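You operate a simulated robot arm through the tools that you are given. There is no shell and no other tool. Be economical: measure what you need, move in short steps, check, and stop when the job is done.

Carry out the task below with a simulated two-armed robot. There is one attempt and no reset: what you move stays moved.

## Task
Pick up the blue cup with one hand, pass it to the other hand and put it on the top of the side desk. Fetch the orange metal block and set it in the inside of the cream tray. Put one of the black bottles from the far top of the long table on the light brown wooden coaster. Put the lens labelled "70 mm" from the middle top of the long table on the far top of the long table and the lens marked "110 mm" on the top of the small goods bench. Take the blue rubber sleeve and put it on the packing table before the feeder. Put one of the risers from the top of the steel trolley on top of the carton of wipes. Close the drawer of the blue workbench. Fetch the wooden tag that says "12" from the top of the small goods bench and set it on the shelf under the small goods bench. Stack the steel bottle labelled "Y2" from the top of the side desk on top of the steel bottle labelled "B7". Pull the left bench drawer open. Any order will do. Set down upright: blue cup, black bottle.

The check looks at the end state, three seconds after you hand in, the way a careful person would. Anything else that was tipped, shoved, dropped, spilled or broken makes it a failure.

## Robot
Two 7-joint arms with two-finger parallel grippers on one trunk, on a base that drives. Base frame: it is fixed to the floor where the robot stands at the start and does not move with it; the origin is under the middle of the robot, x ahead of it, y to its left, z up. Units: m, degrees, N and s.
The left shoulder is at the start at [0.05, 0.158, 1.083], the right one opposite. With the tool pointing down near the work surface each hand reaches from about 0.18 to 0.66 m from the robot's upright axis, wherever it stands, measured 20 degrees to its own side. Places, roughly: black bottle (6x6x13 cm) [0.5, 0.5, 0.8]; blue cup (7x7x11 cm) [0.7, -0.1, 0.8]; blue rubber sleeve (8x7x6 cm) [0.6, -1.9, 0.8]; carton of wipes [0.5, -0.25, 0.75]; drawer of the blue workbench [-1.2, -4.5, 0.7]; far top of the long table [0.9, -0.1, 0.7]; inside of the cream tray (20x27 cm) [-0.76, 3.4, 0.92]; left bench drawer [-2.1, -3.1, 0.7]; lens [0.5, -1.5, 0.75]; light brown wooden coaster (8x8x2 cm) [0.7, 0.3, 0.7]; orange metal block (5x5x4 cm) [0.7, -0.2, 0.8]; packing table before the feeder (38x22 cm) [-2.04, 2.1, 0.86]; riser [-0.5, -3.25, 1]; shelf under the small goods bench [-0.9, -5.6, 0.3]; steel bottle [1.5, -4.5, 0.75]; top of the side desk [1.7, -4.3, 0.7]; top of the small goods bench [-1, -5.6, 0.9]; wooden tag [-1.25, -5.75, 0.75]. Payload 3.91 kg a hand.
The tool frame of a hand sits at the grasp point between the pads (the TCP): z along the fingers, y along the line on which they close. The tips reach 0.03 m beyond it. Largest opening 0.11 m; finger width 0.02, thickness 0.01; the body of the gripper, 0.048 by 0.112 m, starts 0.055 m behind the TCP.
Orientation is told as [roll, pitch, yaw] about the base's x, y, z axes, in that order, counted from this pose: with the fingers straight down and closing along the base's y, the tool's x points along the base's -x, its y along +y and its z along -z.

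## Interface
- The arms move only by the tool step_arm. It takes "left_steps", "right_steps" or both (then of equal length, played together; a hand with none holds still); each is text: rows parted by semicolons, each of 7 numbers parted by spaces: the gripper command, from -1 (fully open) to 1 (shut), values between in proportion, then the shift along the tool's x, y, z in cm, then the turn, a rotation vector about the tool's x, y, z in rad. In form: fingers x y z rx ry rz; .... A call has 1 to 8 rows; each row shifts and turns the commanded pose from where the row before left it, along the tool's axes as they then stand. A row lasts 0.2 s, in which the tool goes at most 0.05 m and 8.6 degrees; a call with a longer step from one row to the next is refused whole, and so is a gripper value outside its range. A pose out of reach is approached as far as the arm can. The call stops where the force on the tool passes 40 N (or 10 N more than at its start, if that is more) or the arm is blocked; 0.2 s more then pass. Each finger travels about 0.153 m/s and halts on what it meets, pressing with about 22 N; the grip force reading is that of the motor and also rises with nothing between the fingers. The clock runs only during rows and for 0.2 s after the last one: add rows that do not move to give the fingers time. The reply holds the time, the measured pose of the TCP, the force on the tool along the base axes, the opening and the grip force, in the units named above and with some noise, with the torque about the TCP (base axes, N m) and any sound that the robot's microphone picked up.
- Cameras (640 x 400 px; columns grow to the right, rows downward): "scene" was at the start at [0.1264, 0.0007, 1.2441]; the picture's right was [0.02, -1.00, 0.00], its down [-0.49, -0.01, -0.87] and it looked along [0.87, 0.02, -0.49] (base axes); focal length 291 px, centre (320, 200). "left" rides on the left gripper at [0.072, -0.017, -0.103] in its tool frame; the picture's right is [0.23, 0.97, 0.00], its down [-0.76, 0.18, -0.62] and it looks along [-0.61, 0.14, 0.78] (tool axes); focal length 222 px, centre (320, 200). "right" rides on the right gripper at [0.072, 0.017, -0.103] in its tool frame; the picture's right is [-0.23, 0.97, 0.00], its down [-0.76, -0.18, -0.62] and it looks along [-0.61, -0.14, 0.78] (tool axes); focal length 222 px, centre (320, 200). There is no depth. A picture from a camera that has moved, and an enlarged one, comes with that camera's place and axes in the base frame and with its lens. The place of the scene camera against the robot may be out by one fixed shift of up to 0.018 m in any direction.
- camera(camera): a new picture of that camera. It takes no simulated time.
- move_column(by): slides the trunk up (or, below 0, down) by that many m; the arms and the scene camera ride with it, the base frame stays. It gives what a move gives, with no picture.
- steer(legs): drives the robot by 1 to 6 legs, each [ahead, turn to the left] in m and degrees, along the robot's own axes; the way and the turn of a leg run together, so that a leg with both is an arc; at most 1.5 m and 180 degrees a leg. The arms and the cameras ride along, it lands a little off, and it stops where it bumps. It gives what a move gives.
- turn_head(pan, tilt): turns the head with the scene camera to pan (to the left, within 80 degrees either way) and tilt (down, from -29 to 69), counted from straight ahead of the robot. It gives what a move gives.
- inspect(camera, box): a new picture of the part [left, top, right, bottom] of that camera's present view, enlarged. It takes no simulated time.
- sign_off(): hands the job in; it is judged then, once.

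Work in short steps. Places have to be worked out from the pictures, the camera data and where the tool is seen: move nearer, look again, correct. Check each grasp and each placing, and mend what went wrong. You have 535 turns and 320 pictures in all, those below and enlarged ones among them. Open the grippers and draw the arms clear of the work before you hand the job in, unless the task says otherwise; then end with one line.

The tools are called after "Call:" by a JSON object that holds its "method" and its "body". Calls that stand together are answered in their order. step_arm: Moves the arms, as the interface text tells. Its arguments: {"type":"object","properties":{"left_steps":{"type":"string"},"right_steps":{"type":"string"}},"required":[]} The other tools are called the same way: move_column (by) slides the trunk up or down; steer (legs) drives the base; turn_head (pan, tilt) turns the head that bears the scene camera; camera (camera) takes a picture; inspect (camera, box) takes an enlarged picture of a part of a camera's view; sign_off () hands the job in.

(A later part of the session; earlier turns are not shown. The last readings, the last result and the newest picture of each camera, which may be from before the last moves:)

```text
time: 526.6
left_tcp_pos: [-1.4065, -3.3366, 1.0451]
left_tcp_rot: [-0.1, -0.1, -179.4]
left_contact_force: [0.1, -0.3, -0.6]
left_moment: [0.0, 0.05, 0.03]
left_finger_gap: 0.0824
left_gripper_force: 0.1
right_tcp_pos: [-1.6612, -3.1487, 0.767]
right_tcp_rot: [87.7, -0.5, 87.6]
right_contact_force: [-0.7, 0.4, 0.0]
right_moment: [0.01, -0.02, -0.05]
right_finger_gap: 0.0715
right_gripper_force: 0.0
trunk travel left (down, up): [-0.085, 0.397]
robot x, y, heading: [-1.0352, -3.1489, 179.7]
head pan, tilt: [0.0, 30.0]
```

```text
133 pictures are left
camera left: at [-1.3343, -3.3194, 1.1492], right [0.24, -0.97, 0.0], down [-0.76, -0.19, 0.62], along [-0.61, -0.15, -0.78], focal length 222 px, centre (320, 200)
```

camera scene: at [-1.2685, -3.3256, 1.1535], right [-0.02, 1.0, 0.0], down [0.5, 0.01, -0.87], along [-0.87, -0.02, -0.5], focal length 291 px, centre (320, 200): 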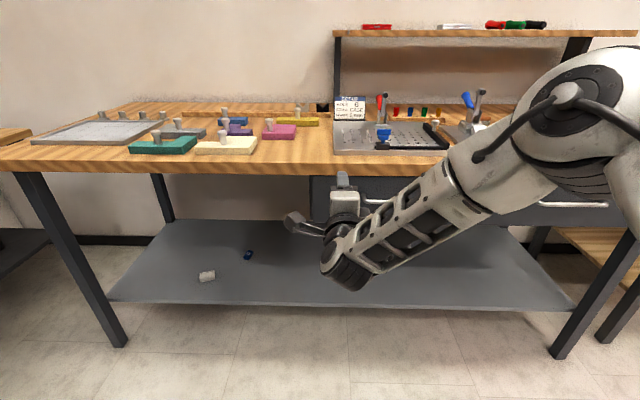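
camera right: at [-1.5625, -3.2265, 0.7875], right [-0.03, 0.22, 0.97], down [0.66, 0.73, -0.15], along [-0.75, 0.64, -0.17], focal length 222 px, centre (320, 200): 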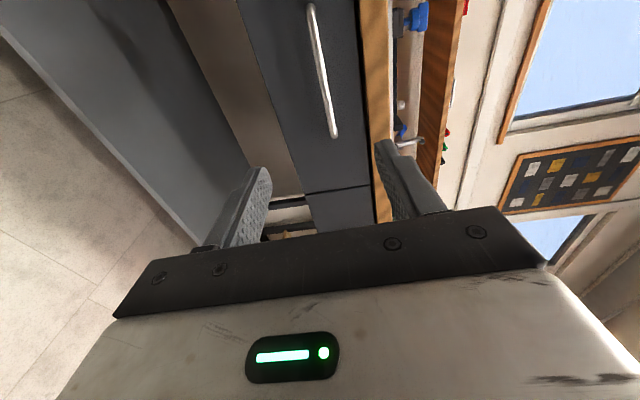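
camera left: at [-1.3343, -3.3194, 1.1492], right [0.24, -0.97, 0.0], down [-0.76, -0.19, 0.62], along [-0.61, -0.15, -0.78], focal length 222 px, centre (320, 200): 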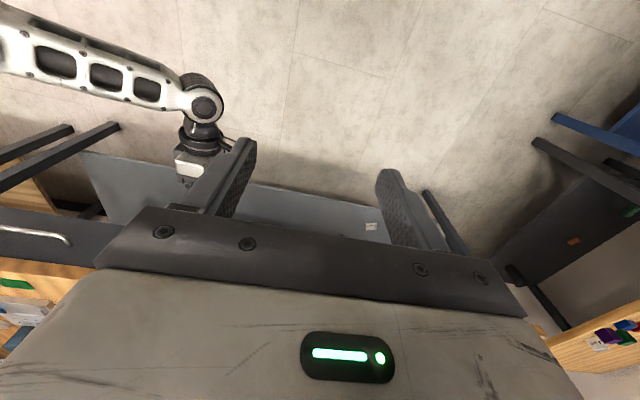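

Perfectly aligned (handle y -3.147, z 0.767). I narrow the fingers and drive ahead 0.22 m.

Call:
{"method": "step_arm", "body": {"right_steps": "0.1 0 0 0 0 0 0; 0.1 0 0 0 0 0 0"}}

Call:
{"method": "steer", "body": {"legs": [[0.215, 0]]}}

Call:
{"method": "camera", "body": {"camera": "right"}}

```text
time: 527.2
left_tcp_pos: [-1.4067, -3.337, 1.0439]
left_tcp_rot: [0.0, -0.1, -179.5]
left_contact_force: [-0.7, -0.7, -0.8]
left_moment: [-0.01, -0.01, -0.01]
left_finger_gap: 0.0824
left_gripper_force: 0.0
right_tcp_pos: [-1.6623, -3.1476, 0.7673]
right_tcp_rot: [87.9, -0.5, 87.5]
right_contact_force: [-0.8, 1.2, -0.2]
right_moment: [0.04, 0.01, -0.02]
right_finger_gap: 0.0495
right_gripper_force: 0.1
trunk travel left (down, up): [-0.085, 0.397]
robot x, y, heading: [-1.0374, -3.1514, 179.9]
head pan, tilt: [0.0, 30.0]
```

```text
time: 528.8
left_tcp_pos: [-1.6227, -3.3312, 1.0452]
left_tcp_rot: [-0.1, -0.1, -179.9]
left_contact_force: [0.0, -0.1, 0.1]
left_moment: [0.02, 0.01, -0.01]
left_finger_gap: 0.0824
left_gripper_force: 0.0
right_tcp_pos: [-1.8766, -3.141, 0.7679]
right_tcp_rot: [87.8, -0.4, 87.1]
right_contact_force: [-0.3, 0.4, -0.2]
right_moment: [-0.01, -0.03, -0.01]
right_finger_gap: 0.0496
right_gripper_force: 0.2
trunk travel left (down, up): [-0.085, 0.397]
robot x, y, heading: [-1.2506, -3.1442, 179.5]
head pan, tilt: [0.0, 30.0]
```

```text
132 pictures are left
camera right: at [-1.7781, -3.2192, 0.7877], right [-0.03, 0.22, 0.97], down [0.67, 0.73, -0.15], along [-0.74, 0.65, -0.17], focal length 222 px, centre (320, 200)
```

right: 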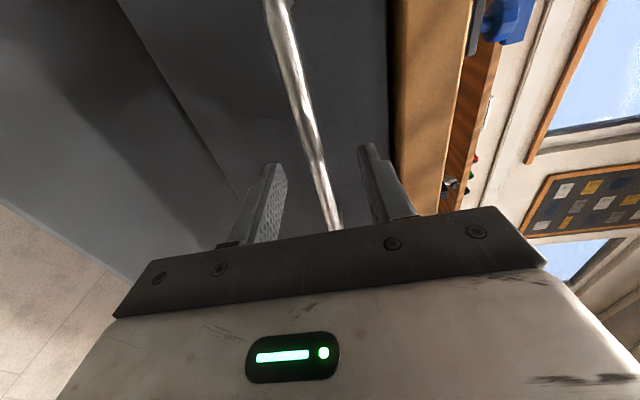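

The bar runs between the fingers. I advance 2 cm and grip it.

Call:
{"method": "step_arm", "body": {"right_steps": "0.1 0 0 1 0 0 0; 0.1 0 0 1 0 0 0; 0.1 0 0 0 0 0 0; 0.5 0 0 0 0 0 0; 1 0 0 0 0 0 0; 1 0 0 0 0 0 0"}}

```text
time: 530.2
left_tcp_pos: [-1.6227, -3.3317, 1.0449]
left_tcp_rot: [-0.1, -0.1, -179.9]
left_contact_force: [0.8, -0.5, -0.7]
left_moment: [0.0, -0.03, 0.03]
left_finger_gap: 0.0826
left_gripper_force: 0.1
right_tcp_pos: [-1.8966, -3.1407, 0.7651]
right_tcp_rot: [87.7, -0.4, 87.0]
right_contact_force: [1.6, 0.7, -5.5]
right_moment: [-0.38, -0.03, -0.12]
right_finger_gap: 0.0117
right_gripper_force: 44.7
trunk travel left (down, up): [-0.085, 0.397]
robot x, y, heading: [-1.2535, -3.149, 178.9]
head pan, tilt: [0.0, 30.0]
```

Bar gripped (gap 12 mm). I pull by driving straight back 0.2 m and check.

Call:
{"method": "steer", "body": {"legs": [[-0.2, 0]]}}

Call:
{"method": "camera", "body": {"camera": "scene"}}

```text
time: 531.8
left_tcp_pos: [-1.4275, -3.3333, 1.0444]
left_tcp_rot: [-0.1, 0.0, 179.9]
left_contact_force: [-1.0, -0.2, -0.1]
left_moment: [0.01, 0.02, 0.0]
left_finger_gap: 0.0826
left_gripper_force: 0.0
right_tcp_pos: [-1.7, -3.1417, 0.7656]
right_tcp_rot: [87.6, -0.3, 86.8]
right_contact_force: [1.2, 9.5, -9.5]
right_moment: [-0.29, -0.06, 0.57]
right_finger_gap: 0.0117
right_gripper_force: 44.8
trunk travel left (down, up): [-0.085, 0.397]
robot x, y, heading: [-1.0583, -3.1519, 178.7]
head pan, tilt: [0.0, 30.0]
```

```text
131 pictures are left
camera scene: at [-1.1917, -3.1504, 1.0033], right [0.02, 1.0, 0.0], down [0.5, -0.01, -0.87], along [-0.87, 0.01, -0.5], focal length 291 px, centre (320, 200)
```

scene: 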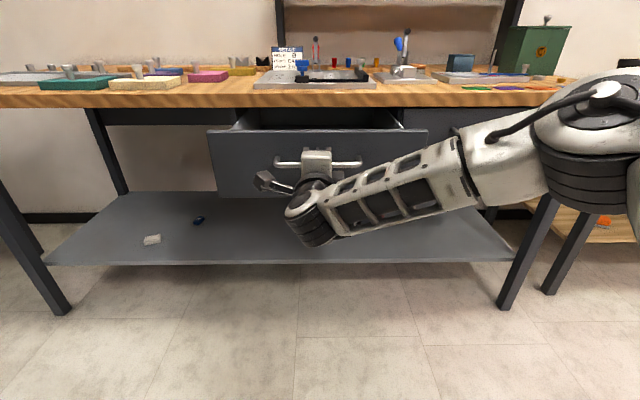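

The drawer came out ~0.2 m. I pull another 6 cm to open it well.

Call:
{"method": "steer", "body": {"legs": [[-0.06, 0]]}}

```text
time: 532.8
left_tcp_pos: [-1.3689, -3.3357, 1.0453]
left_tcp_rot: [0.0, -0.2, -179.9]
left_contact_force: [0.0, -0.7, -0.5]
left_moment: [0.02, -0.01, 0.02]
left_finger_gap: 0.0826
left_gripper_force: 0.0
right_tcp_pos: [-1.6421, -3.1413, 0.7653]
right_tcp_rot: [87.7, -0.4, 86.6]
right_contact_force: [1.8, 8.3, -4.5]
right_moment: [-0.3, -0.05, 0.71]
right_finger_gap: 0.0116
right_gripper_force: 44.6
trunk travel left (down, up): [-0.085, 0.397]
robot x, y, heading: [-0.9995, -3.1519, 179.1]
head pan, tilt: [0.0, 30.0]
```

Opened ~0.25 m; the trolley is right behind me, so I stop here. I release the handle and draw the hand back with the arm.

Call:
{"method": "step_arm", "body": {"right_steps": "0.5 0 0 0 0 0 0; 0.1 0 0 0 0 0 0; -0.1 0 0 0 0 0 0; -0.1 0 0 -2 0 0 0; -0.1 0 0 -3 0 0 0; -0.1 0 0 -4 0 0 0; -0.1 0 0 -4 0 0 0"}}

Call:
{"method": "camera", "body": {"camera": "scene"}}

Call:
{"method": "camera", "body": {"camera": "right"}}

```text
time: 534.4
left_tcp_pos: [-1.3685, -3.3361, 1.044]
left_tcp_rot: [-0.1, 0.0, -179.9]
left_contact_force: [0.3, 0.5, 1.0]
left_moment: [-0.01, 0.01, 0.0]
left_finger_gap: 0.0826
left_gripper_force: 0.0
right_tcp_pos: [-1.5121, -3.1484, 0.7746]
right_tcp_rot: [87.8, -0.3, 86.7]
right_contact_force: [0.0, -0.1, 0.1]
right_moment: [0.0, 0.02, -0.01]
right_finger_gap: 0.0602
right_gripper_force: 0.1
trunk travel left (down, up): [-0.085, 0.397]
robot x, y, heading: [-0.9992, -3.1527, 178.7]
head pan, tilt: [0.0, 30.0]
```

```text
130 pictures are left
camera scene: at [-1.1324, -3.1519, 1.0035], right [0.02, 1.0, 0.0], down [0.5, -0.01, -0.87], along [-0.87, 0.01, -0.5], focal length 291 px, centre (320, 200)
```

scene: 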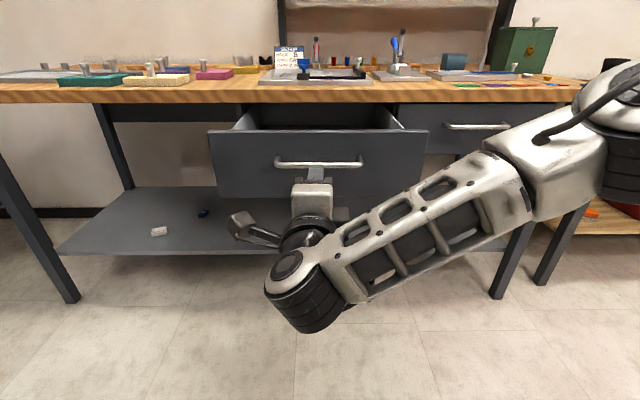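

```text
129 pictures are left
camera right: at [-1.4142, -3.2284, 0.7936], right [-0.03, 0.22, 0.97], down [0.67, 0.72, -0.15], along [-0.74, 0.65, -0.17], focal length 222 px, centre (320, 200)
```

right: 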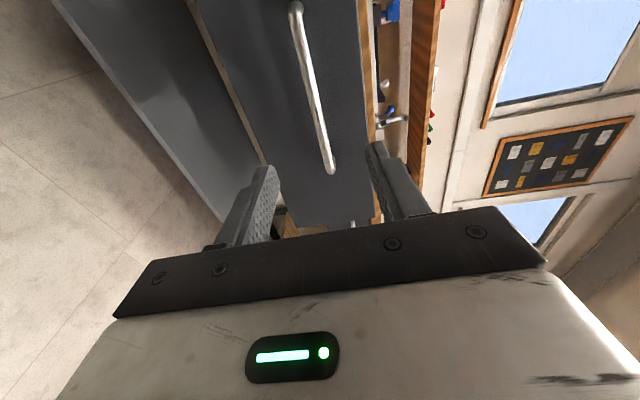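

The left drawer is open. Now the riser: I raise the trunk, and turn the right hand back to fingers-down.

Call:
{"method": "move_column", "body": {"by": 0.385}}

Call:
{"method": "step_arm", "body": {"right_steps": "-0.5 0 0 0 0 0 -0.149; -0.5 0 0 0 0 0 -0.149; -0.5 0 0 0 0 0 -0.149; -0.5 0 0 0 0 0 -0.149; -0.5 0 0 0 0 0 -0.149; -0.5 0 0 0 0 0 -0.149; -0.5 0 0 0 0 0 -0.149; -0.5 0 0 0 0 0 -0.149"}}

Call:
{"method": "step_arm", "body": {"right_steps": "-0.5 0 0 0 0 0 -0.149; -0.5 0 0 0 0 0 -0.149; -0.5 0 0 0 0 0 -0.081; -0.5 0 0 0 0 0.149 0; -0.5 0 0 0 0 0.149 0; -0.5 0 0 0 0 0.149 0; -0.5 0 0 0 0 0.149 0; -0.5 0 0 0 0 0.149 0"}}

Call:
{"method": "step_arm", "body": {"right_steps": "-0.5 0 0 0 0 0.149 0; -0.5 0 0 0 0 0.149 0; -0.5 0 0 0 0 0.149 0; -0.5 0 0 0 0 0.149 0; -0.5 0 0 0 0 0.149 0; -0.5 0 0 0 0 0.081 0; -0.5 0 0 0 0 0 0"}}

```text
time: 538.1
left_tcp_pos: [-1.3682, -3.336, 1.4294]
left_tcp_rot: [-0.1, -0.1, -180.1]
left_contact_force: [0.3, -0.7, 0.3]
left_moment: [0.01, -0.01, 0.02]
left_finger_gap: 0.0825
left_gripper_force: 0.0
right_tcp_pos: [-1.5132, -3.1485, 1.1578]
right_tcp_rot: [87.6, -0.5, 86.5]
right_contact_force: [0.1, -0.4, -0.2]
right_moment: [0.01, -0.01, 0.01]
right_finger_gap: 0.0608
right_gripper_force: 0.1
trunk travel left (down, up): [-0.47, 0.012]
robot x, y, heading: [-0.9955, -3.1545, 178.7]
head pan, tilt: [0.0, 30.0]
```

```text
time: 539.9
left_tcp_pos: [-1.3686, -3.3363, 1.4301]
left_tcp_rot: [-0.1, 0.0, -179.9]
left_contact_force: [-0.3, -0.5, 0.3]
left_moment: [-0.01, 0.01, 0.01]
left_finger_gap: 0.0826
left_gripper_force: 0.1
right_tcp_pos: [-1.5101, -3.1504, 1.158]
right_tcp_rot: [83.6, -68.8, 92.5]
right_contact_force: [0.1, 0.3, -0.1]
right_moment: [0.01, 0.0, 0.01]
right_finger_gap: 0.0825
right_gripper_force: 0.0
trunk travel left (down, up): [-0.47, 0.012]
robot x, y, heading: [-0.9982, -3.1523, 179.2]
head pan, tilt: [0.0, 30.0]
```

```text
time: 541.7
left_tcp_pos: [-1.3685, -3.3361, 1.4294]
left_tcp_rot: [-0.1, -0.1, -180.1]
left_contact_force: [0.5, -0.1, -0.5]
left_moment: [-0.01, 0.01, 0.0]
left_finger_gap: 0.0825
left_gripper_force: 0.1
right_tcp_pos: [-1.5114, -3.1485, 1.1586]
right_tcp_rot: [-0.7, -44.9, 177.2]
right_contact_force: [0.3, -0.8, -0.6]
right_moment: [0.0, -0.02, 0.03]
right_finger_gap: 0.0826
right_gripper_force: 0.1
trunk travel left (down, up): [-0.47, 0.012]
robot x, y, heading: [-0.9986, -3.1544, 179.2]
head pan, tilt: [0.0, 30.0]
```

```text
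time: 543.3
left_tcp_pos: [-1.3679, -3.3346, 1.4306]
left_tcp_rot: [-0.1, -0.1, -180.0]
left_contact_force: [0.7, 0.7, 0.1]
left_moment: [-0.01, -0.01, -0.03]
left_finger_gap: 0.0825
left_gripper_force: 0.0
right_tcp_pos: [-1.5133, -3.1488, 1.1583]
right_tcp_rot: [-0.6, 2.3, 176.5]
right_contact_force: [-0.2, 0.0, -0.5]
right_moment: [0.05, 0.0, 0.0]
right_finger_gap: 0.0824
right_gripper_force: 0.1
trunk travel left (down, up): [-0.47, 0.012]
robot x, y, heading: [-1.0018, -3.1541, 179.1]
head pan, tilt: [0.0, 30.0]
```

Call:
{"method": "step_arm", "body": {"right_steps": "-0.5 2 -2 -2 0.01 -0.04 -0.045; -0.5 2 -3 -3 0 0 0; -0.5 2 -3 -3 0 0 0; -0.5 2 -3 -3 0 0 0; -0.5 1 -2 -3 0 0 0"}}

Call:
{"method": "steer", "body": {"legs": [[0.13, 0], [0, 180]]}}

Call:
{"method": "turn_head", "body": {"pan": 0, "tilt": 45}}

Call:
{"method": "camera", "body": {"camera": "scene"}}

```text
time: 544.5
left_tcp_pos: [-1.3673, -3.3361, 1.4293]
left_tcp_rot: [0.0, -0.1, -180.1]
left_contact_force: [0.1, -0.9, 0.1]
left_moment: [-0.04, 0.01, 0.02]
left_finger_gap: 0.0825
left_gripper_force: 0.1
right_tcp_pos: [-1.4197, -3.0195, 1.3031]
right_tcp_rot: [-1.1, 0.0, 179.2]
right_contact_force: [0.8, -0.6, 0.4]
right_moment: [0.04, -0.01, 0.02]
right_finger_gap: 0.0824
right_gripper_force: 0.1
trunk travel left (down, up): [-0.47, 0.012]
robot x, y, heading: [-0.999, -3.1521, 179.3]
head pan, tilt: [0.0, 30.0]
```

```text
time: 553.1
left_tcp_pos: [-0.7559, -2.9734, 1.4299]
left_tcp_rot: [-0.1, -0.1, -0.9]
left_contact_force: [0.1, 0.8, 0.0]
left_moment: [0.01, -0.01, 0.0]
left_finger_gap: 0.0826
left_gripper_force: 0.0
right_tcp_pos: [-0.7078, -3.2889, 1.3026]
right_tcp_rot: [-1.0, 0.2, -1.7]
right_contact_force: [0.2, -0.1, 0.3]
right_moment: [0.0, 0.01, 0.02]
right_finger_gap: 0.0824
right_gripper_force: 0.1
trunk travel left (down, up): [-0.47, 0.012]
robot x, y, heading: [-1.1271, -3.1523, -1.9]
head pan, tilt: [0.0, 30.0]
```

```text
time: 553.9
left_tcp_pos: [-0.7558, -2.9735, 1.4302]
left_tcp_rot: [-0.1, -0.2, -0.9]
left_contact_force: [-0.1, -0.3, 0.8]
left_moment: [-0.02, 0.02, 0.03]
left_finger_gap: 0.0824
left_gripper_force: 0.0
right_tcp_pos: [-0.7077, -3.2891, 1.3033]
right_tcp_rot: [-0.9, 0.2, -1.7]
right_contact_force: [0.0, -0.1, 0.7]
right_moment: [-0.02, 0.0, -0.03]
right_finger_gap: 0.0826
right_gripper_force: 0.0
trunk travel left (down, up): [-0.47, 0.012]
robot x, y, heading: [-1.1266, -3.1499, -1.7]
head pan, tilt: [0.0, 45.0]
```

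```text
128 pictures are left
camera scene: at [-1.0121, -3.1561, 1.3659], right [-0.03, -1.0, 0.0], down [-0.71, 0.02, -0.71], along [0.71, -0.02, -0.71], focal length 291 px, centre (320, 200)
```

scene: 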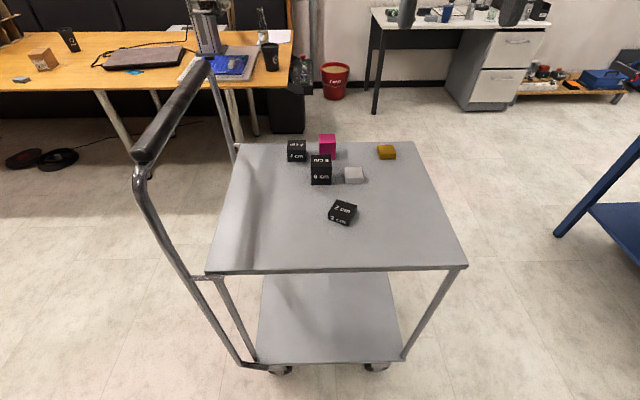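

Call:
{"method": "inspect", "body": {"camera": "scene", "box": [260, 120, 420, 240]}}

```text
3.33 times, centred on (340, 180) of scene
camera zoom: at [-1.0121, -3.1561, 1.3659], right [-0.03, -1.0, 0.0], down [-0.71, 0.02, -0.71], along [0.71, -0.02, -0.71], focal length 969 px, centre (253, 267)
```

zoom: 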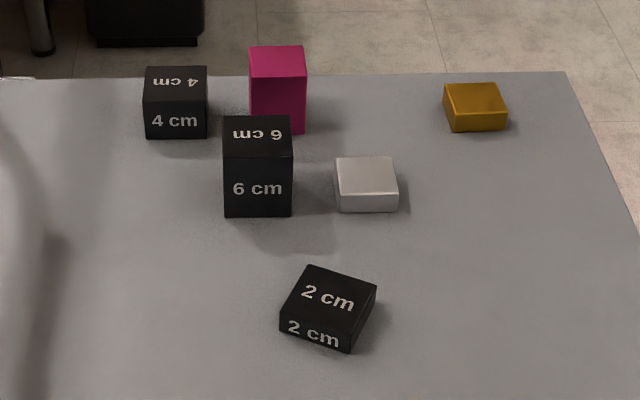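

The risers are the black "2/4/6 cm" blocks. The isolated "2 cm" one at about (-0.53, -3.226) is the easiest. I bring the right hand above it.

Call:
{"method": "step_arm", "body": {"right_steps": "-0.6 -3.5 1.2 2.5 0 0 0; -0.6 -3.5 1.2 2.5 0 0 0; -0.6 -3.5 1.2 2.5 0 0 0; -0.6 -3.5 1.2 2.5 0 0 0; -0.6 -3.5 1.2 2.5 0 0 0; -0.6 0 0 4.5 0 0 0; -0.6 0 0 4.5 0 0 0; -0.6 0 0 0 0 0 0"}}

Call:
{"method": "camera", "body": {"camera": "right"}}

Call:
{"method": "camera", "body": {"camera": "scene"}}

```text
time: 555.6
left_tcp_pos: [-0.7557, -2.9747, 1.43]
left_tcp_rot: [0.0, -0.1, -1.0]
left_contact_force: [-0.3, -1.1, -1.3]
left_moment: [-0.02, -0.02, -0.02]
left_finger_gap: 0.0824
left_gripper_force: 0.1
right_tcp_pos: [-0.5354, -3.2384, 1.0846]
right_tcp_rot: [-1.0, 0.0, -1.7]
right_contact_force: [0.0, 0.0, 0.8]
right_moment: [0.06, 0.01, 0.0]
right_finger_gap: 0.088
right_gripper_force: 0.1
right hand out of reach, approached as far as the arm can: row 5
trunk travel left (down, up): [-0.47, 0.012]
robot x, y, heading: [-1.1297, -3.1519, -2.1]
head pan, tilt: [0.0, 45.0]
```

```text
126 pictures are left
camera right: at [-0.6075, -3.2182, 1.1883], right [0.26, 0.97, -0.02], down [0.76, -0.19, 0.63], along [0.6, -0.17, -0.78], focal length 222 px, centre (320, 200)
```

right: 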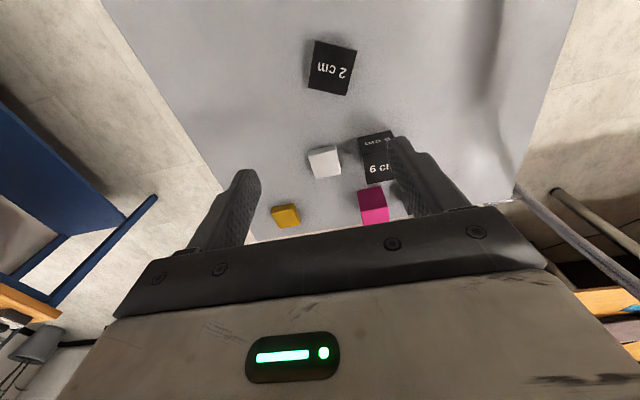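

```text
125 pictures are left
camera scene: at [-1.0123, -3.1568, 1.3659], right [-0.03, -1.0, 0.0], down [-0.71, 0.02, -0.71], along [0.71, -0.02, -0.71], focal length 291 px, centre (320, 200)
```

scene: 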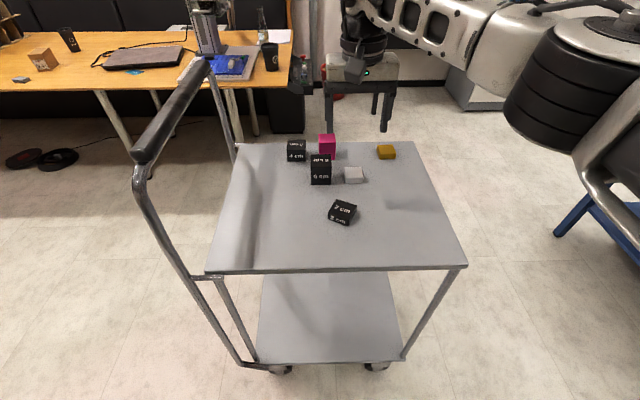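

The 2 cm block sits at about (-0.572, -3.218), top near z 0.90, turned about -18°. I align the hand's yaw and position, descend some and look again.

Call:
{"method": "step_arm", "body": {"right_steps": "-0.6 0 0 0 -0.017 0 0.142; -0.6 0 0 0 0 0 0.142; -0.6 3.9 0.8 1 0 0 0; -0.6 0 0 3.5 0 0 0; -0.6 0 0 3.5 0 0 0; -0.6 0 0 0 0 0 0"}}

Call:
{"method": "camera", "body": {"camera": "right"}}

```text
time: 557.0
left_tcp_pos: [-0.7558, -2.9742, 1.4305]
left_tcp_rot: [-0.1, -0.2, -0.9]
left_contact_force: [-0.6, 1.0, -0.2]
left_moment: [0.02, 0.0, 0.0]
left_finger_gap: 0.0825
left_gripper_force: 0.0
right_tcp_pos: [-0.5683, -3.2191, 1.0071]
right_tcp_rot: [0.0, -0.1, -18.0]
right_contact_force: [0.3, -0.2, 0.2]
right_moment: [0.0, -0.04, 0.0]
right_finger_gap: 0.0881
right_gripper_force: 0.0
trunk travel left (down, up): [-0.47, 0.012]
robot x, y, heading: [-1.1294, -3.1491, -1.9]
head pan, tilt: [0.0, 45.0]
```

```text
124 pictures are left
camera right: at [-0.6332, -3.1829, 1.1102], right [0.52, 0.86, 0.0], down [0.67, -0.4, 0.62], along [0.53, -0.32, -0.78], focal length 222 px, centre (320, 200)
```

right: 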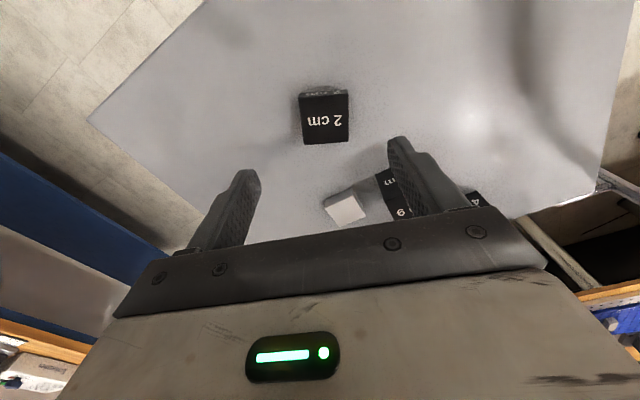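

Aligned: block top at (-0.565, -3.218, 0.885). I descend to TCP z ≈ 0.90 and close.

Call:
{"method": "step_arm", "body": {"right_steps": "-0.6 -0.3 0.1 4 0 0 0; -0.6 0 0 4 0 0 0; -0.6 0 0 2 0 0 0; -0.6 0 0 0.7 0 0 0; -0.2 0 0 0 0 0 0; 0.3 0 0 0 0 0 0; 1 0 0 0 0 0 0; 1 0 0 0 0 0 0"}}

Call:
{"method": "camera", "body": {"camera": "right"}}

```text
time: 558.9
left_tcp_pos: [-0.7553, -2.9735, 1.4299]
left_tcp_rot: [-0.1, -0.1, -0.9]
left_contact_force: [-0.3, -0.3, -0.1]
left_moment: [0.01, -0.01, 0.01]
left_finger_gap: 0.0826
left_gripper_force: 0.1
right_tcp_pos: [-0.567, -3.2191, 0.9005]
right_tcp_rot: [-0.1, 0.1, -18.0]
right_contact_force: [-0.7, 0.4, 1.2]
right_moment: [0.01, 0.02, -0.02]
right_finger_gap: 0.0001
right_gripper_force: 22.1
trunk travel left (down, up): [-0.47, 0.012]
robot x, y, heading: [-1.1314, -3.1517, -1.9]
head pan, tilt: [0.0, 45.0]
```

```text
123 pictures are left
camera right: at [-0.6315, -3.1822, 1.0032], right [0.52, 0.86, 0.0], down [0.67, -0.4, 0.62], along [0.53, -0.32, -0.78], focal length 222 px, centre (320, 200)
```

right: 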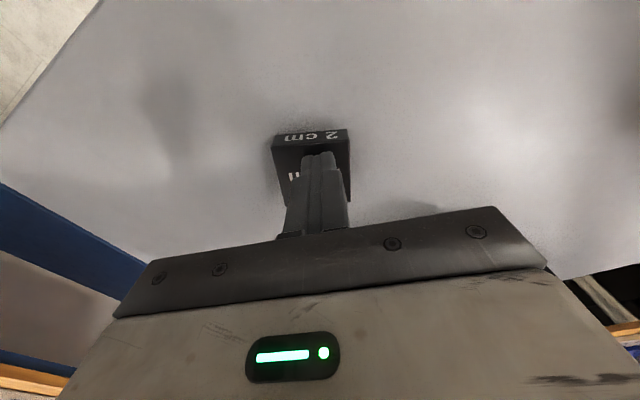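

The fingers closed just above the block, so the trolley top is lower than I judged. I open, rise a little and re-measure.

Call:
{"method": "step_arm", "body": {"right_steps": "0.2 0 0 -1 0 0 0; -0.6 0 0 -2 0 0 0; -0.6 0 0 -2 0 0 0; -0.6 0 0 0 0 0 0"}}

Call:
{"method": "inspect", "body": {"camera": "right", "box": [240, 80, 400, 200]}}

Call:
{"method": "inspect", "body": {"camera": "scene", "box": [270, 120, 420, 240]}}

```text
time: 559.9
left_tcp_pos: [-0.7558, -2.9732, 1.4298]
left_tcp_rot: [-0.1, -0.1, -0.9]
left_contact_force: [0.8, 0.1, 0.3]
left_moment: [-0.02, 0.0, 0.01]
left_finger_gap: 0.0826
left_gripper_force: 0.0
right_tcp_pos: [-0.5681, -3.2211, 0.9524]
right_tcp_rot: [0.0, 0.0, -17.9]
right_contact_force: [-0.8, 0.1, 0.2]
right_moment: [-0.03, -0.02, 0.03]
right_finger_gap: 0.0879
right_gripper_force: 0.0
trunk travel left (down, up): [-0.47, 0.012]
robot x, y, heading: [-1.1288, -3.1473, -1.9]
head pan, tilt: [0.0, 45.0]
```

```text
3.33 times, centred on (320, 140) of right
camera zoom: at [-0.6329, -3.1839, 1.0558], right [0.52, 0.86, 0.0], down [0.67, -0.4, 0.62], along [0.53, -0.32, -0.78], focal length 740 px, centre (320, 400)
```

zoom: 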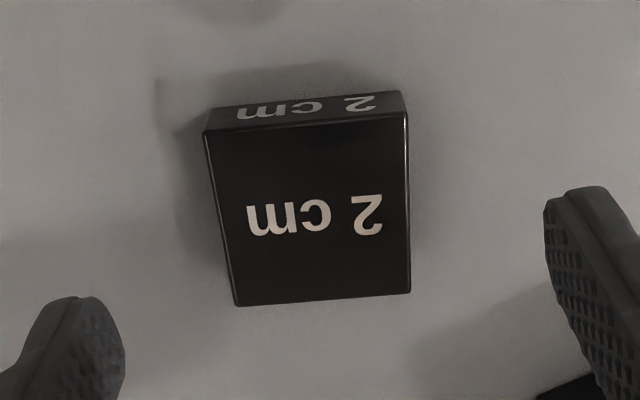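

```text
3.33 times, centred on (345, 180) of scene
camera zoom: at [-1.012, -3.1561, 1.3658], right [-0.03, -1.0, 0.0], down [-0.71, 0.02, -0.71], along [0.71, -0.02, -0.71], focal length 969 px, centre (237, 267)
```

zoom: 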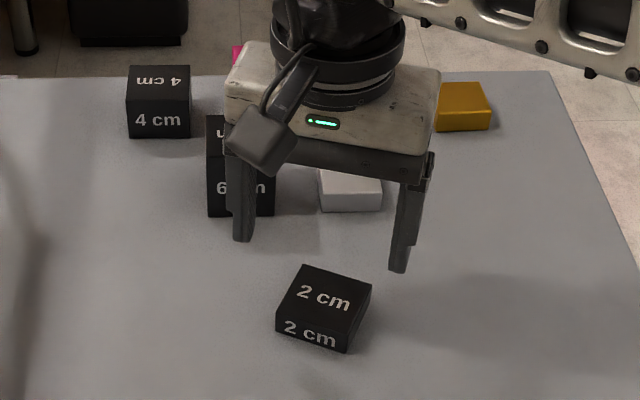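

Re-measured with two hand views: the block top is at (-0.550, -3.2265, 0.836), 6 cm wide, yaw ≈ -26°. I correct and descend to TCP z ≈ 0.851.

Call:
{"method": "step_arm", "body": {"right_steps": "-0.7 0 0 0 0 0 0.14; -0.7 -1.86 0.3 0 0 0 0; -0.7 0 0 4 0 0 0; -0.7 0 0 4 0 0 0; -0.7 0 0 1.2 0 0 0; -0.7 0 0 0 0 0 0"}}

Call:
{"method": "camera", "body": {"camera": "right"}}

Call:
{"method": "inspect", "body": {"camera": "scene", "box": [270, 120, 420, 240]}}

```text
time: 560.9
left_tcp_pos: [-0.7561, -2.9739, 1.4312]
left_tcp_rot: [-0.1, 0.0, -0.9]
left_contact_force: [1.3, -1.2, -1.0]
left_moment: [0.04, 0.04, -0.03]
left_finger_gap: 0.0824
left_gripper_force: 0.1
right_tcp_pos: [-0.5501, -3.2249, 0.8807]
right_tcp_rot: [0.0, 0.2, -25.9]
right_contact_force: [-14.1, -0.8, 15.1]
right_moment: [0.58, -0.01, 0.5]
right_finger_gap: 0.0902
right_gripper_force: 0.2
trunk travel left (down, up): [-0.47, 0.012]
robot x, y, heading: [-1.1274, -3.1492, -1.8]
head pan, tilt: [0.0, 45.0]
stopped in row 5 (right hand): the force on the tool passed its limit at 52 N (the readings are from after the stop); the commanded pose is now the measured one
```

```text
120 pictures are left
camera right: at [-0.6081, -3.178, 0.9836], right [0.63, 0.78, 0.0], down [0.61, -0.49, 0.62], along [0.48, -0.39, -0.78], focal length 222 px, centre (320, 200)
```

right: 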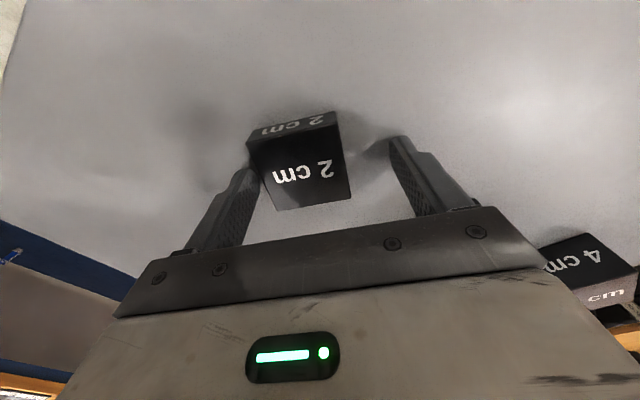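

```text
3.33 times, centred on (345, 180) of scene
camera zoom: at [-1.0129, -3.1561, 1.3661], right [-0.03, -1.0, 0.0], down [-0.71, 0.02, -0.71], along [0.71, -0.02, -0.71], focal length 969 px, centre (237, 267)
```

zoom: 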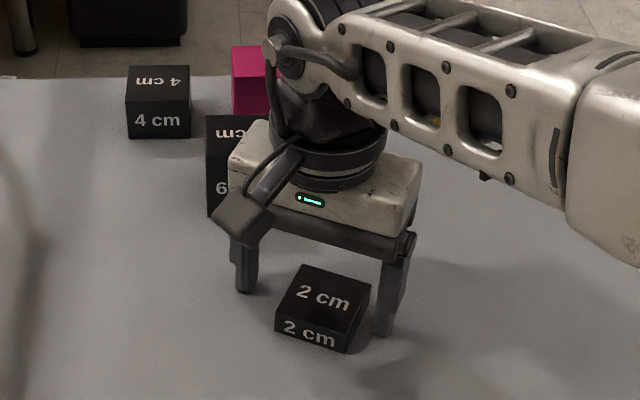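

The tips are already at the trolley surface (z ≈ 0.85), so the block's top is ≈0.87. I rise 2 cm and re-measure before gripping.

Call:
{"method": "step_arm", "body": {"right_steps": "-0.7 0 0 -1 0 0 0; -0.8 0 0 -1.5 0 0 0; -0.8 0 0 0 0 0 0"}}

Call:
{"method": "camera", "body": {"camera": "right"}}

```text
time: 561.7
left_tcp_pos: [-0.7538, -2.9743, 1.4296]
left_tcp_rot: [-0.1, 0.0, -0.9]
left_contact_force: [-0.1, 0.1, 0.4]
left_moment: [0.0, 0.04, -0.03]
left_finger_gap: 0.0823
left_gripper_force: 0.0
right_tcp_pos: [-0.5488, -3.2266, 0.9019]
right_tcp_rot: [-0.1, 0.0, -26.0]
right_contact_force: [0.1, 0.1, 0.5]
right_moment: [0.0, 0.01, 0.04]
right_finger_gap: 0.0991
right_gripper_force: 0.2
trunk travel left (down, up): [-0.47, 0.012]
robot x, y, heading: [-1.1304, -3.1509, -2.0]
head pan, tilt: [0.0, 45.0]
```

```text
118 pictures are left
camera right: at [-0.6072, -3.1796, 1.0064], right [0.63, 0.78, 0.0], down [0.61, -0.49, 0.62], along [0.48, -0.39, -0.78], focal length 222 px, centre (320, 200)
```

right: 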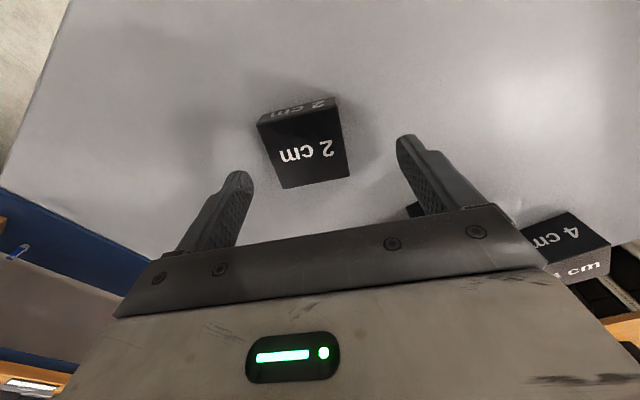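

The block is at (-0.5635, -3.2265), 5 cm wide and aligned with the hand. I shift 1.5 cm, descend 1.8 cm and close.

Call:
{"method": "step_arm", "body": {"right_steps": "-0.7 1.32 -0.64 0 0 0 0; -0.7 0 0 1 0 0 0; -0.7 0 0 0.8 0 0 0; -0.3 0 0 0 0 0 0; 0.2 0 0 0 0 0 0; 1 0 0 0 0 0 0; 1 0 0 0 0 0 0"}}

Call:
{"method": "camera", "body": {"camera": "right"}}

```text
time: 563.3
left_tcp_pos: [-0.7551, -2.9742, 1.4296]
left_tcp_rot: [-0.1, 0.0, -1.0]
left_contact_force: [0.5, 0.5, -0.2]
left_moment: [-0.02, 0.01, 0.01]
left_finger_gap: 0.0827
left_gripper_force: 0.1
right_tcp_pos: [-0.5635, -3.2268, 0.8845]
right_tcp_rot: [-0.1, 0.0, -25.9]
right_contact_force: [0.0, -0.3, -0.6]
right_moment: [0.01, -0.02, -0.04]
right_finger_gap: 0.0517
right_gripper_force: 21.7
trunk travel left (down, up): [-0.47, 0.012]
robot x, y, heading: [-1.1277, -3.1504, -1.8]
head pan, tilt: [0.0, 45.0]
```

```text
117 pictures are left
camera right: at [-0.621, -3.1802, 0.9877], right [0.63, 0.78, 0.0], down [0.61, -0.49, 0.62], along [0.48, -0.39, -0.78], focal length 222 px, centre (320, 200)
```

right: 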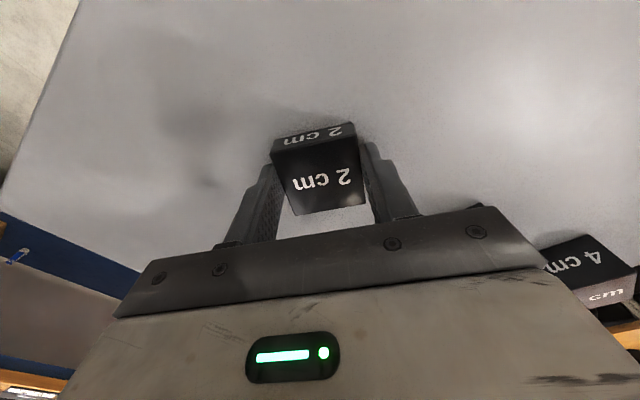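

Gripped (52 mm). I lift slowly and check that it holds.

Call:
{"method": "step_arm", "body": {"right_steps": "1 0 0 -1 0 0 0; 1 0 0 -3 0 0 0; 1 0 0 -4 0 0 0; 1 0 0 -4.5 0 0 0; 1 0 0 -4.5 0 0 0; 1 0 0 -4.5 0 0 0; 1 0 0 -4.5 0 0 0; 1 0 0 -4.5 0 0 0"}}

Call:
{"method": "camera", "body": {"camera": "right"}}

Call:
{"method": "camera", "body": {"camera": "scene"}}

```text
time: 565.1
left_tcp_pos: [-0.7571, -2.9732, 1.4299]
left_tcp_rot: [-0.1, 0.0, -0.9]
left_contact_force: [-0.2, -0.5, -0.1]
left_moment: [-0.02, 0.03, 0.01]
left_finger_gap: 0.0826
left_gripper_force: 0.1
right_tcp_pos: [-0.5648, -3.2278, 1.1912]
right_tcp_rot: [-0.1, 0.0, -25.9]
right_contact_force: [-0.4, 0.0, -1.4]
right_moment: [-0.02, 0.03, 0.0]
right_finger_gap: 0.0515
right_gripper_force: 22.3
trunk travel left (down, up): [-0.47, 0.012]
robot x, y, heading: [-1.1305, -3.1495, -1.9]
head pan, tilt: [0.0, 45.0]
```

```text
116 pictures are left
camera right: at [-0.6231, -3.1812, 1.2947], right [0.63, 0.78, 0.0], down [0.61, -0.49, 0.62], along [0.48, -0.39, -0.78], focal length 222 px, centre (320, 200)
```

right: 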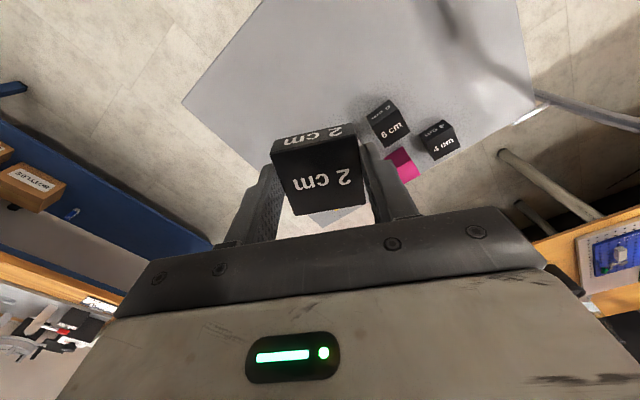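

```text
115 pictures are left
camera scene: at [-1.0126, -3.1558, 1.3659], right [-0.03, -1.0, 0.0], down [-0.71, 0.02, -0.71], along [0.71, -0.02, -0.71], focal length 291 px, centre (320, 200)
```

scene: 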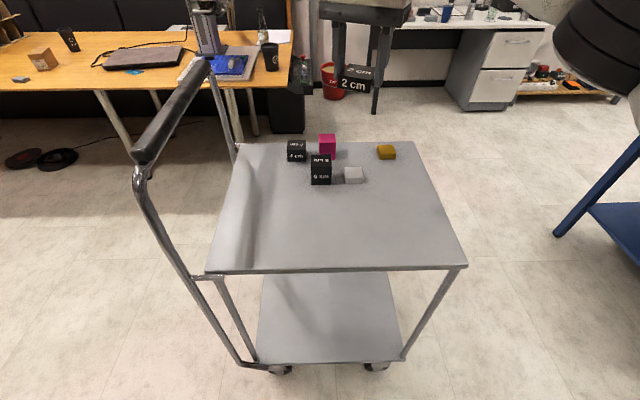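

The riser is held. I tuck it in, then drive north and back to the carton on the long table.

Call:
{"method": "step_arm", "body": {"right_steps": "1 2.6 -2.6 -2.5 0 0 0; 1 2.6 -2.6 -2.5 0 0 0; 1 2.6 -2.6 -2.5 0 0 0; 1 2.6 -2.6 -2.5 0 0 0; 1 0 0 0 0 0 -0.145; 1 0 0 0 0 0 -0.145; 1 0 0 0 0 0 -0.145"}}

Call:
{"method": "steer", "body": {"legs": [[-0.05, 0], [0, 92], [1.4, 0], [1.45, 0]]}}

```text
time: 566.7
left_tcp_pos: [-0.7547, -2.9744, 1.4289]
left_tcp_rot: [-0.1, 0.0, -1.0]
left_contact_force: [-0.6, -0.6, -0.9]
left_moment: [0.03, -0.02, -0.03]
left_finger_gap: 0.0825
left_gripper_force: 0.2
right_tcp_pos: [-0.7025, -3.2719, 1.2905]
right_tcp_rot: [-0.2, 0.0, -1.0]
right_contact_force: [-0.5, -1.3, -1.5]
right_moment: [0.02, 0.02, -0.02]
right_finger_gap: 0.0518
right_gripper_force: 21.3
trunk travel left (down, up): [-0.47, 0.012]
robot x, y, heading: [-1.1346, -3.1505, -1.9]
head pan, tilt: [0.0, 45.0]
```

```text
time: 584.8
left_tcp_pos: [-1.3933, 0.0294, 1.4291]
left_tcp_rot: [-0.1, 0.1, 90.0]
left_contact_force: [0.0, 0.8, 0.6]
left_moment: [-0.04, 0.01, 0.0]
left_finger_gap: 0.0827
left_gripper_force: 0.1
right_tcp_pos: [-1.0947, 0.0845, 1.2906]
right_tcp_rot: [-0.2, 0.1, 89.6]
right_contact_force: [0.4, -0.3, -1.3]
right_moment: [0.0, 0.01, 0.01]
right_finger_gap: 0.0518
right_gripper_force: 22.4
trunk travel left (down, up): [-0.47, 0.012]
robot x, y, heading: [-1.2094, -0.3463, 89.0]
head pan, tilt: [0.0, 45.0]
```

Call:
{"method": "steer", "body": {"legs": [[0, -86.5], [0.95, 0], [0, -2.5]]}}

Call:
{"method": "move_column", "body": {"by": -0.15}}

Call:
{"method": "turn_head", "body": {"pan": 0, "tilt": 35}}

Call:
{"method": "camera", "body": {"camera": "scene"}}

```text
time: 593.6
left_tcp_pos: [0.0793, -0.0818, 1.4289]
left_tcp_rot: [0.0, 0.0, 2.4]
left_contact_force: [0.8, -1.0, -0.7]
left_moment: [0.02, -0.01, 0.01]
left_finger_gap: 0.0826
left_gripper_force: 0.0
right_tcp_pos: [0.1481, -0.3768, 1.2911]
right_tcp_rot: [-0.1, 0.1, 2.2]
right_contact_force: [0.2, -0.6, -1.6]
right_moment: [0.02, 0.05, 0.0]
right_finger_gap: 0.0517
right_gripper_force: 21.8
trunk travel left (down, up): [-0.47, 0.012]
robot x, y, heading: [-0.2828, -0.2818, 1.2]
head pan, tilt: [0.0, 45.0]
```

```text
time: 595.4
left_tcp_pos: [0.0795, -0.0808, 1.2791]
left_tcp_rot: [-0.2, 0.0, 2.4]
left_contact_force: [-0.5, -0.6, 0.3]
left_moment: [0.0, 0.01, -0.02]
left_finger_gap: 0.0827
left_gripper_force: 0.0
right_tcp_pos: [0.1484, -0.3757, 1.1394]
right_tcp_rot: [-0.1, 0.0, 2.2]
right_contact_force: [0.6, -0.2, -2.1]
right_moment: [-0.01, 0.02, 0.01]
right_finger_gap: 0.0513
right_gripper_force: 22.1
trunk travel left (down, up): [-0.32, 0.162]
robot x, y, heading: [-0.2849, -0.2763, 1.4]
head pan, tilt: [0.0, 45.0]
```

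```text
time: 596.1
left_tcp_pos: [0.0791, -0.0808, 1.2794]
left_tcp_rot: [-0.2, 0.0, 2.3]
left_contact_force: [-0.2, -0.5, -0.4]
left_moment: [0.01, 0.02, 0.0]
left_finger_gap: 0.0827
left_gripper_force: 0.0
right_tcp_pos: [0.1483, -0.3761, 1.1395]
right_tcp_rot: [-0.1, 0.2, 2.2]
right_contact_force: [0.8, -0.8, -1.8]
right_moment: [-0.02, -0.01, 0.0]
right_finger_gap: 0.0516
right_gripper_force: 22.0
trunk travel left (down, up): [-0.32, 0.162]
robot x, y, heading: [-0.2848, -0.2811, 1.3]
head pan, tilt: [0.0, 35.0]
```

```text
114 pictures are left
camera scene: at [-0.16, -0.2779, 1.2306], right [0.02, -1.0, 0.0], down [-0.57, -0.01, -0.82], along [0.82, 0.02, -0.57], focal length 291 px, centre (320, 200)
```

scene: 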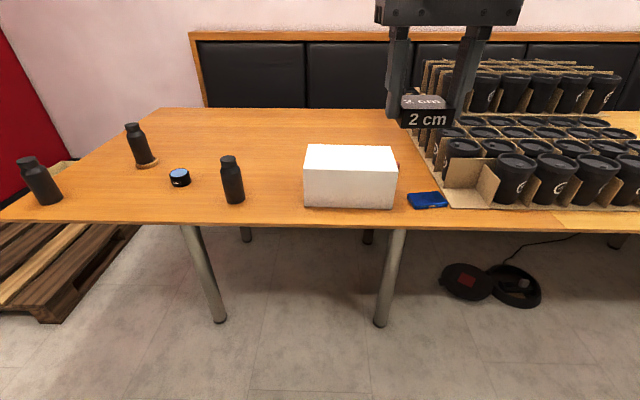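

I pull up to the table in front of the white carton.

Call:
{"method": "steer", "body": {"legs": [[0.4, -1.3]]}}

Call:
{"method": "turn_head", "body": {"pan": 0, "tilt": 45}}

Call:
{"method": "camera", "body": {"camera": "scene"}}

Call:
{"method": "camera", "body": {"camera": "right"}}

Call:
{"method": "camera", "body": {"camera": "left"}}

```text
time: 598.6
left_tcp_pos: [0.4931, -0.0926, 1.2794]
left_tcp_rot: [-0.1, 0.0, 0.4]
left_contact_force: [-0.9, -0.1, 0.4]
left_moment: [-0.03, -0.02, 0.0]
left_finger_gap: 0.0823
left_gripper_force: 0.1
right_tcp_pos: [0.5511, -0.3876, 1.1395]
right_tcp_rot: [-0.2, 0.1, 0.2]
right_contact_force: [0.7, -0.5, -1.2]
right_moment: [-0.02, 0.02, -0.01]
right_finger_gap: 0.0514
right_gripper_force: 22.1
trunk travel left (down, up): [-0.32, 0.162]
robot x, y, heading: [0.1231, -0.2765, -0.5]
head pan, tilt: [0.0, 35.0]
```

```text
time: 599.4
left_tcp_pos: [0.4915, -0.0913, 1.279]
left_tcp_rot: [-0.1, 0.0, 0.4]
left_contact_force: [0.3, 0.2, -0.3]
left_moment: [-0.01, 0.03, -0.02]
left_finger_gap: 0.0824
left_gripper_force: 0.1
right_tcp_pos: [0.5513, -0.3889, 1.1396]
right_tcp_rot: [-0.1, 0.0, 0.2]
right_contact_force: [0.6, -0.2, -1.2]
right_moment: [-0.01, 0.01, -0.02]
right_finger_gap: 0.0519
right_gripper_force: 21.7
trunk travel left (down, up): [-0.32, 0.162]
robot x, y, heading: [0.1218, -0.2833, -0.7]
head pan, tilt: [0.0, 45.0]
```

```text
113 pictures are left
camera scene: at [0.2402, -0.2797, 1.2159], right [-0.01, -1.0, 0.0], down [-0.71, 0.01, -0.71], along [0.71, -0.01, -0.71], focal length 291 px, centre (320, 200)
```

scene: 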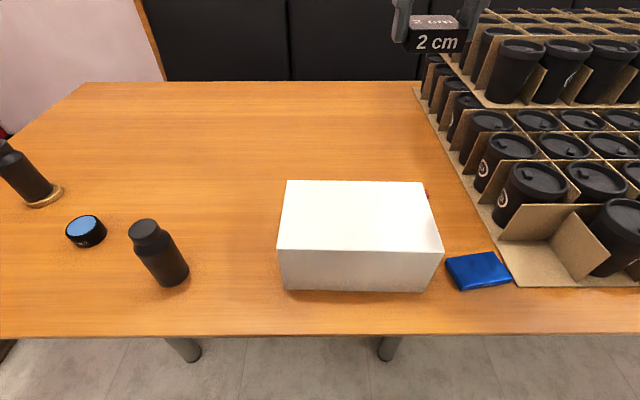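

```text
112 pictures are left
camera right: at [0.4784, -0.3724, 1.2433], right [0.22, 0.97, 0.0], down [0.76, -0.17, 0.62], along [0.61, -0.14, -0.78], focal length 222 px, centre (320, 200)
```

right: 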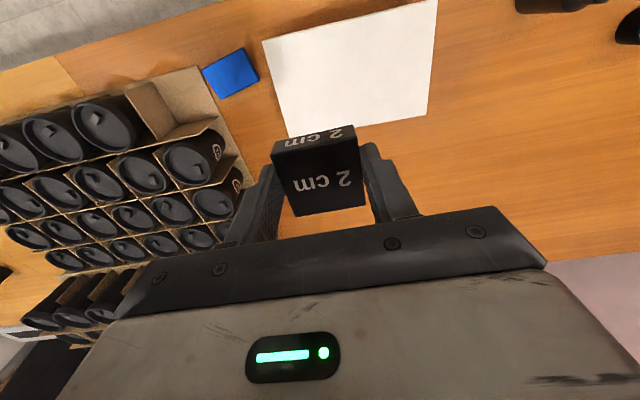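

```text
111 pictures are left
camera left: at [0.4203, -0.1085, 1.3839], right [-0.23, 0.97, 0.0], down [0.76, 0.18, 0.62], along [0.61, 0.15, -0.78], focal length 222 px, centre (320, 200)
```

left: 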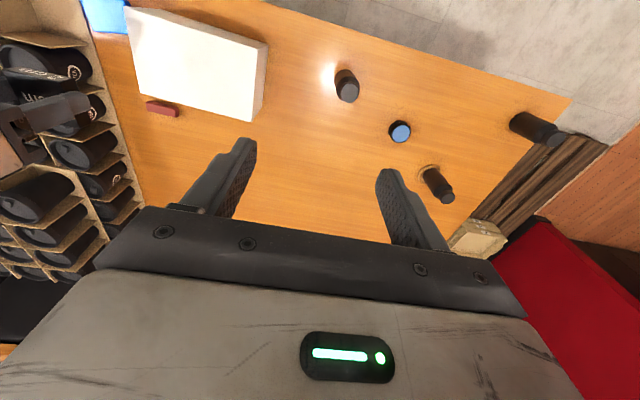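

The carton's top centre is (0.558, -0.344, 0.847). I move the riser over it and descend to about 1.5 cm above.

Call:
{"method": "step_arm", "body": {"right_steps": "1 -0.6 4 2 0 0 0; 1 0 0 4.5 0 0 0; 1 0 0 4.5 0 0 0; 1 0 0 4.5 0 0 0; 1 0 0 4.5 0 0 0; 1 0 0 3 0 0 0; 1 0 0 0 0 0 0"}}

Call:
{"method": "inspect", "body": {"camera": "scene", "box": [240, 120, 480, 310]}}

```text
time: 601.0
left_tcp_pos: [0.4938, -0.0919, 1.2781]
left_tcp_rot: [0.0, 0.0, 0.4]
left_contact_force: [0.8, -0.8, 0.3]
left_moment: [0.01, 0.02, 0.0]
left_finger_gap: 0.0823
left_gripper_force: 0.0
right_tcp_pos: [0.558, -0.3482, 0.9088]
right_tcp_rot: [-0.1, 0.0, 0.2]
right_contact_force: [-0.4, -0.2, -1.5]
right_moment: [0.0, 0.01, 0.0]
right_finger_gap: 0.0515
right_gripper_force: 22.0
trunk travel left (down, up): [-0.32, 0.162]
robot x, y, heading: [0.1214, -0.2727, -0.4]
head pan, tilt: [0.0, 45.0]
```

```text
2.11 times, centred on (360, 215) of scene
camera zoom: at [0.2401, -0.2797, 1.2158], right [-0.01, -1.0, 0.0], down [-0.71, 0.01, -0.71], along [0.71, -0.01, -0.71], focal length 612 px, centre (236, 168)
```

zoom: 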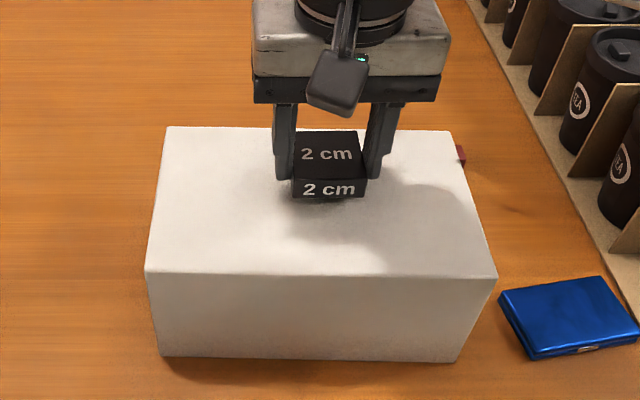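

Good position. I lower in small steps until contact.

Call:
{"method": "step_arm", "body": {"right_steps": "1 0 0 1 0 0 0; 1 0 0 0.5 0 0 0; 1 0 0 0.3 0 0 0; 1 0 0 0.3 0 0 0; 1 0 0 0.2 0 0 0; 1 0 0 0.2 0 0 0; 1 0 0 0 0 0 0"}}

```text
time: 602.6
left_tcp_pos: [0.4909, -0.0914, 1.2799]
left_tcp_rot: [-0.1, -0.2, 0.3]
left_contact_force: [0.0, 0.4, -0.3]
left_moment: [0.02, 0.01, 0.0]
left_finger_gap: 0.0825
left_gripper_force: 0.1
right_tcp_pos: [0.5563, -0.3491, 0.8895]
right_tcp_rot: [0.1, -0.6, 0.2]
right_contact_force: [5.1, -3.2, 37.0]
right_moment: [-0.66, 0.38, 0.18]
right_finger_gap: 0.0517
right_gripper_force: 21.4
trunk travel left (down, up): [-0.32, 0.162]
robot x, y, heading: [0.1233, -0.2756, -0.5]
head pan, tilt: [0.0, 45.0]
```

Contact (37 N). I unload, open a little, and rise.

Call:
{"method": "step_arm", "body": {"right_steps": "1 0 0 -0.3 0 0 0; 1 0 0 0 0 0 0; 0.2 0 0 0 0 0 0; -0.3 0 0 0 0 0 0; -0.3 0 0 0 0 0 0; -0.3 0 0 -2 0 0 0; -0.3 0 0 -4 0 0 0; -0.3 0 0 -4.5 0 0 0"}}

Call:
{"method": "step_arm", "body": {"right_steps": "-0.6 0 0 -4.5 0 0 0; -0.6 0 0 -4.5 0 0 0; -0.6 4 0 -2 0 0 0; -0.6 4 0 0 0 0 0"}}

Call:
{"method": "camera", "body": {"camera": "scene"}}

```text
time: 604.4
left_tcp_pos: [0.4931, -0.0906, 1.2787]
left_tcp_rot: [-0.1, -0.1, 0.4]
left_contact_force: [-0.2, -0.6, -1.4]
left_moment: [-0.02, -0.03, -0.03]
left_finger_gap: 0.0825
left_gripper_force: 0.0
right_tcp_pos: [0.5562, -0.3493, 0.9921]
right_tcp_rot: [-0.2, 0.1, 0.1]
right_contact_force: [0.2, -0.2, -0.4]
right_moment: [0.0, -0.03, 0.0]
right_finger_gap: 0.0715
right_gripper_force: 0.0
trunk travel left (down, up): [-0.32, 0.162]
robot x, y, heading: [0.1233, -0.2729, -0.4]
head pan, tilt: [0.0, 45.0]
```

```text
time: 605.4
left_tcp_pos: [0.4926, -0.0914, 1.2794]
left_tcp_rot: [-0.1, 0.0, 0.4]
left_contact_force: [-0.5, -0.5, -0.1]
left_moment: [0.01, -0.04, -0.03]
left_finger_gap: 0.0823
left_gripper_force: 0.0
right_tcp_pos: [0.476, -0.349, 1.1064]
right_tcp_rot: [-0.1, -0.1, 0.1]
right_contact_force: [-0.4, 0.0, 0.1]
right_moment: [-0.01, -0.05, 0.01]
right_finger_gap: 0.0881
right_gripper_force: 0.1
trunk travel left (down, up): [-0.32, 0.162]
robot x, y, heading: [0.1252, -0.2783, -0.6]
head pan, tilt: [0.0, 45.0]
```

```text
109 pictures are left
camera scene: at [0.2398, -0.2797, 1.2159], right [-0.01, -1.0, 0.0], down [-0.71, 0.01, -0.71], along [0.71, -0.01, -0.71], focal length 291 px, centre (320, 200)
```

scene: 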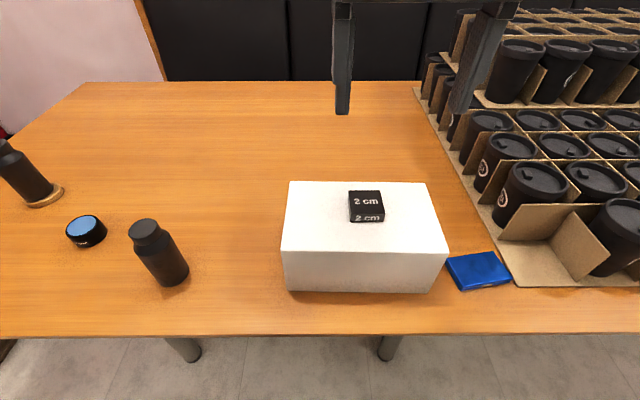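

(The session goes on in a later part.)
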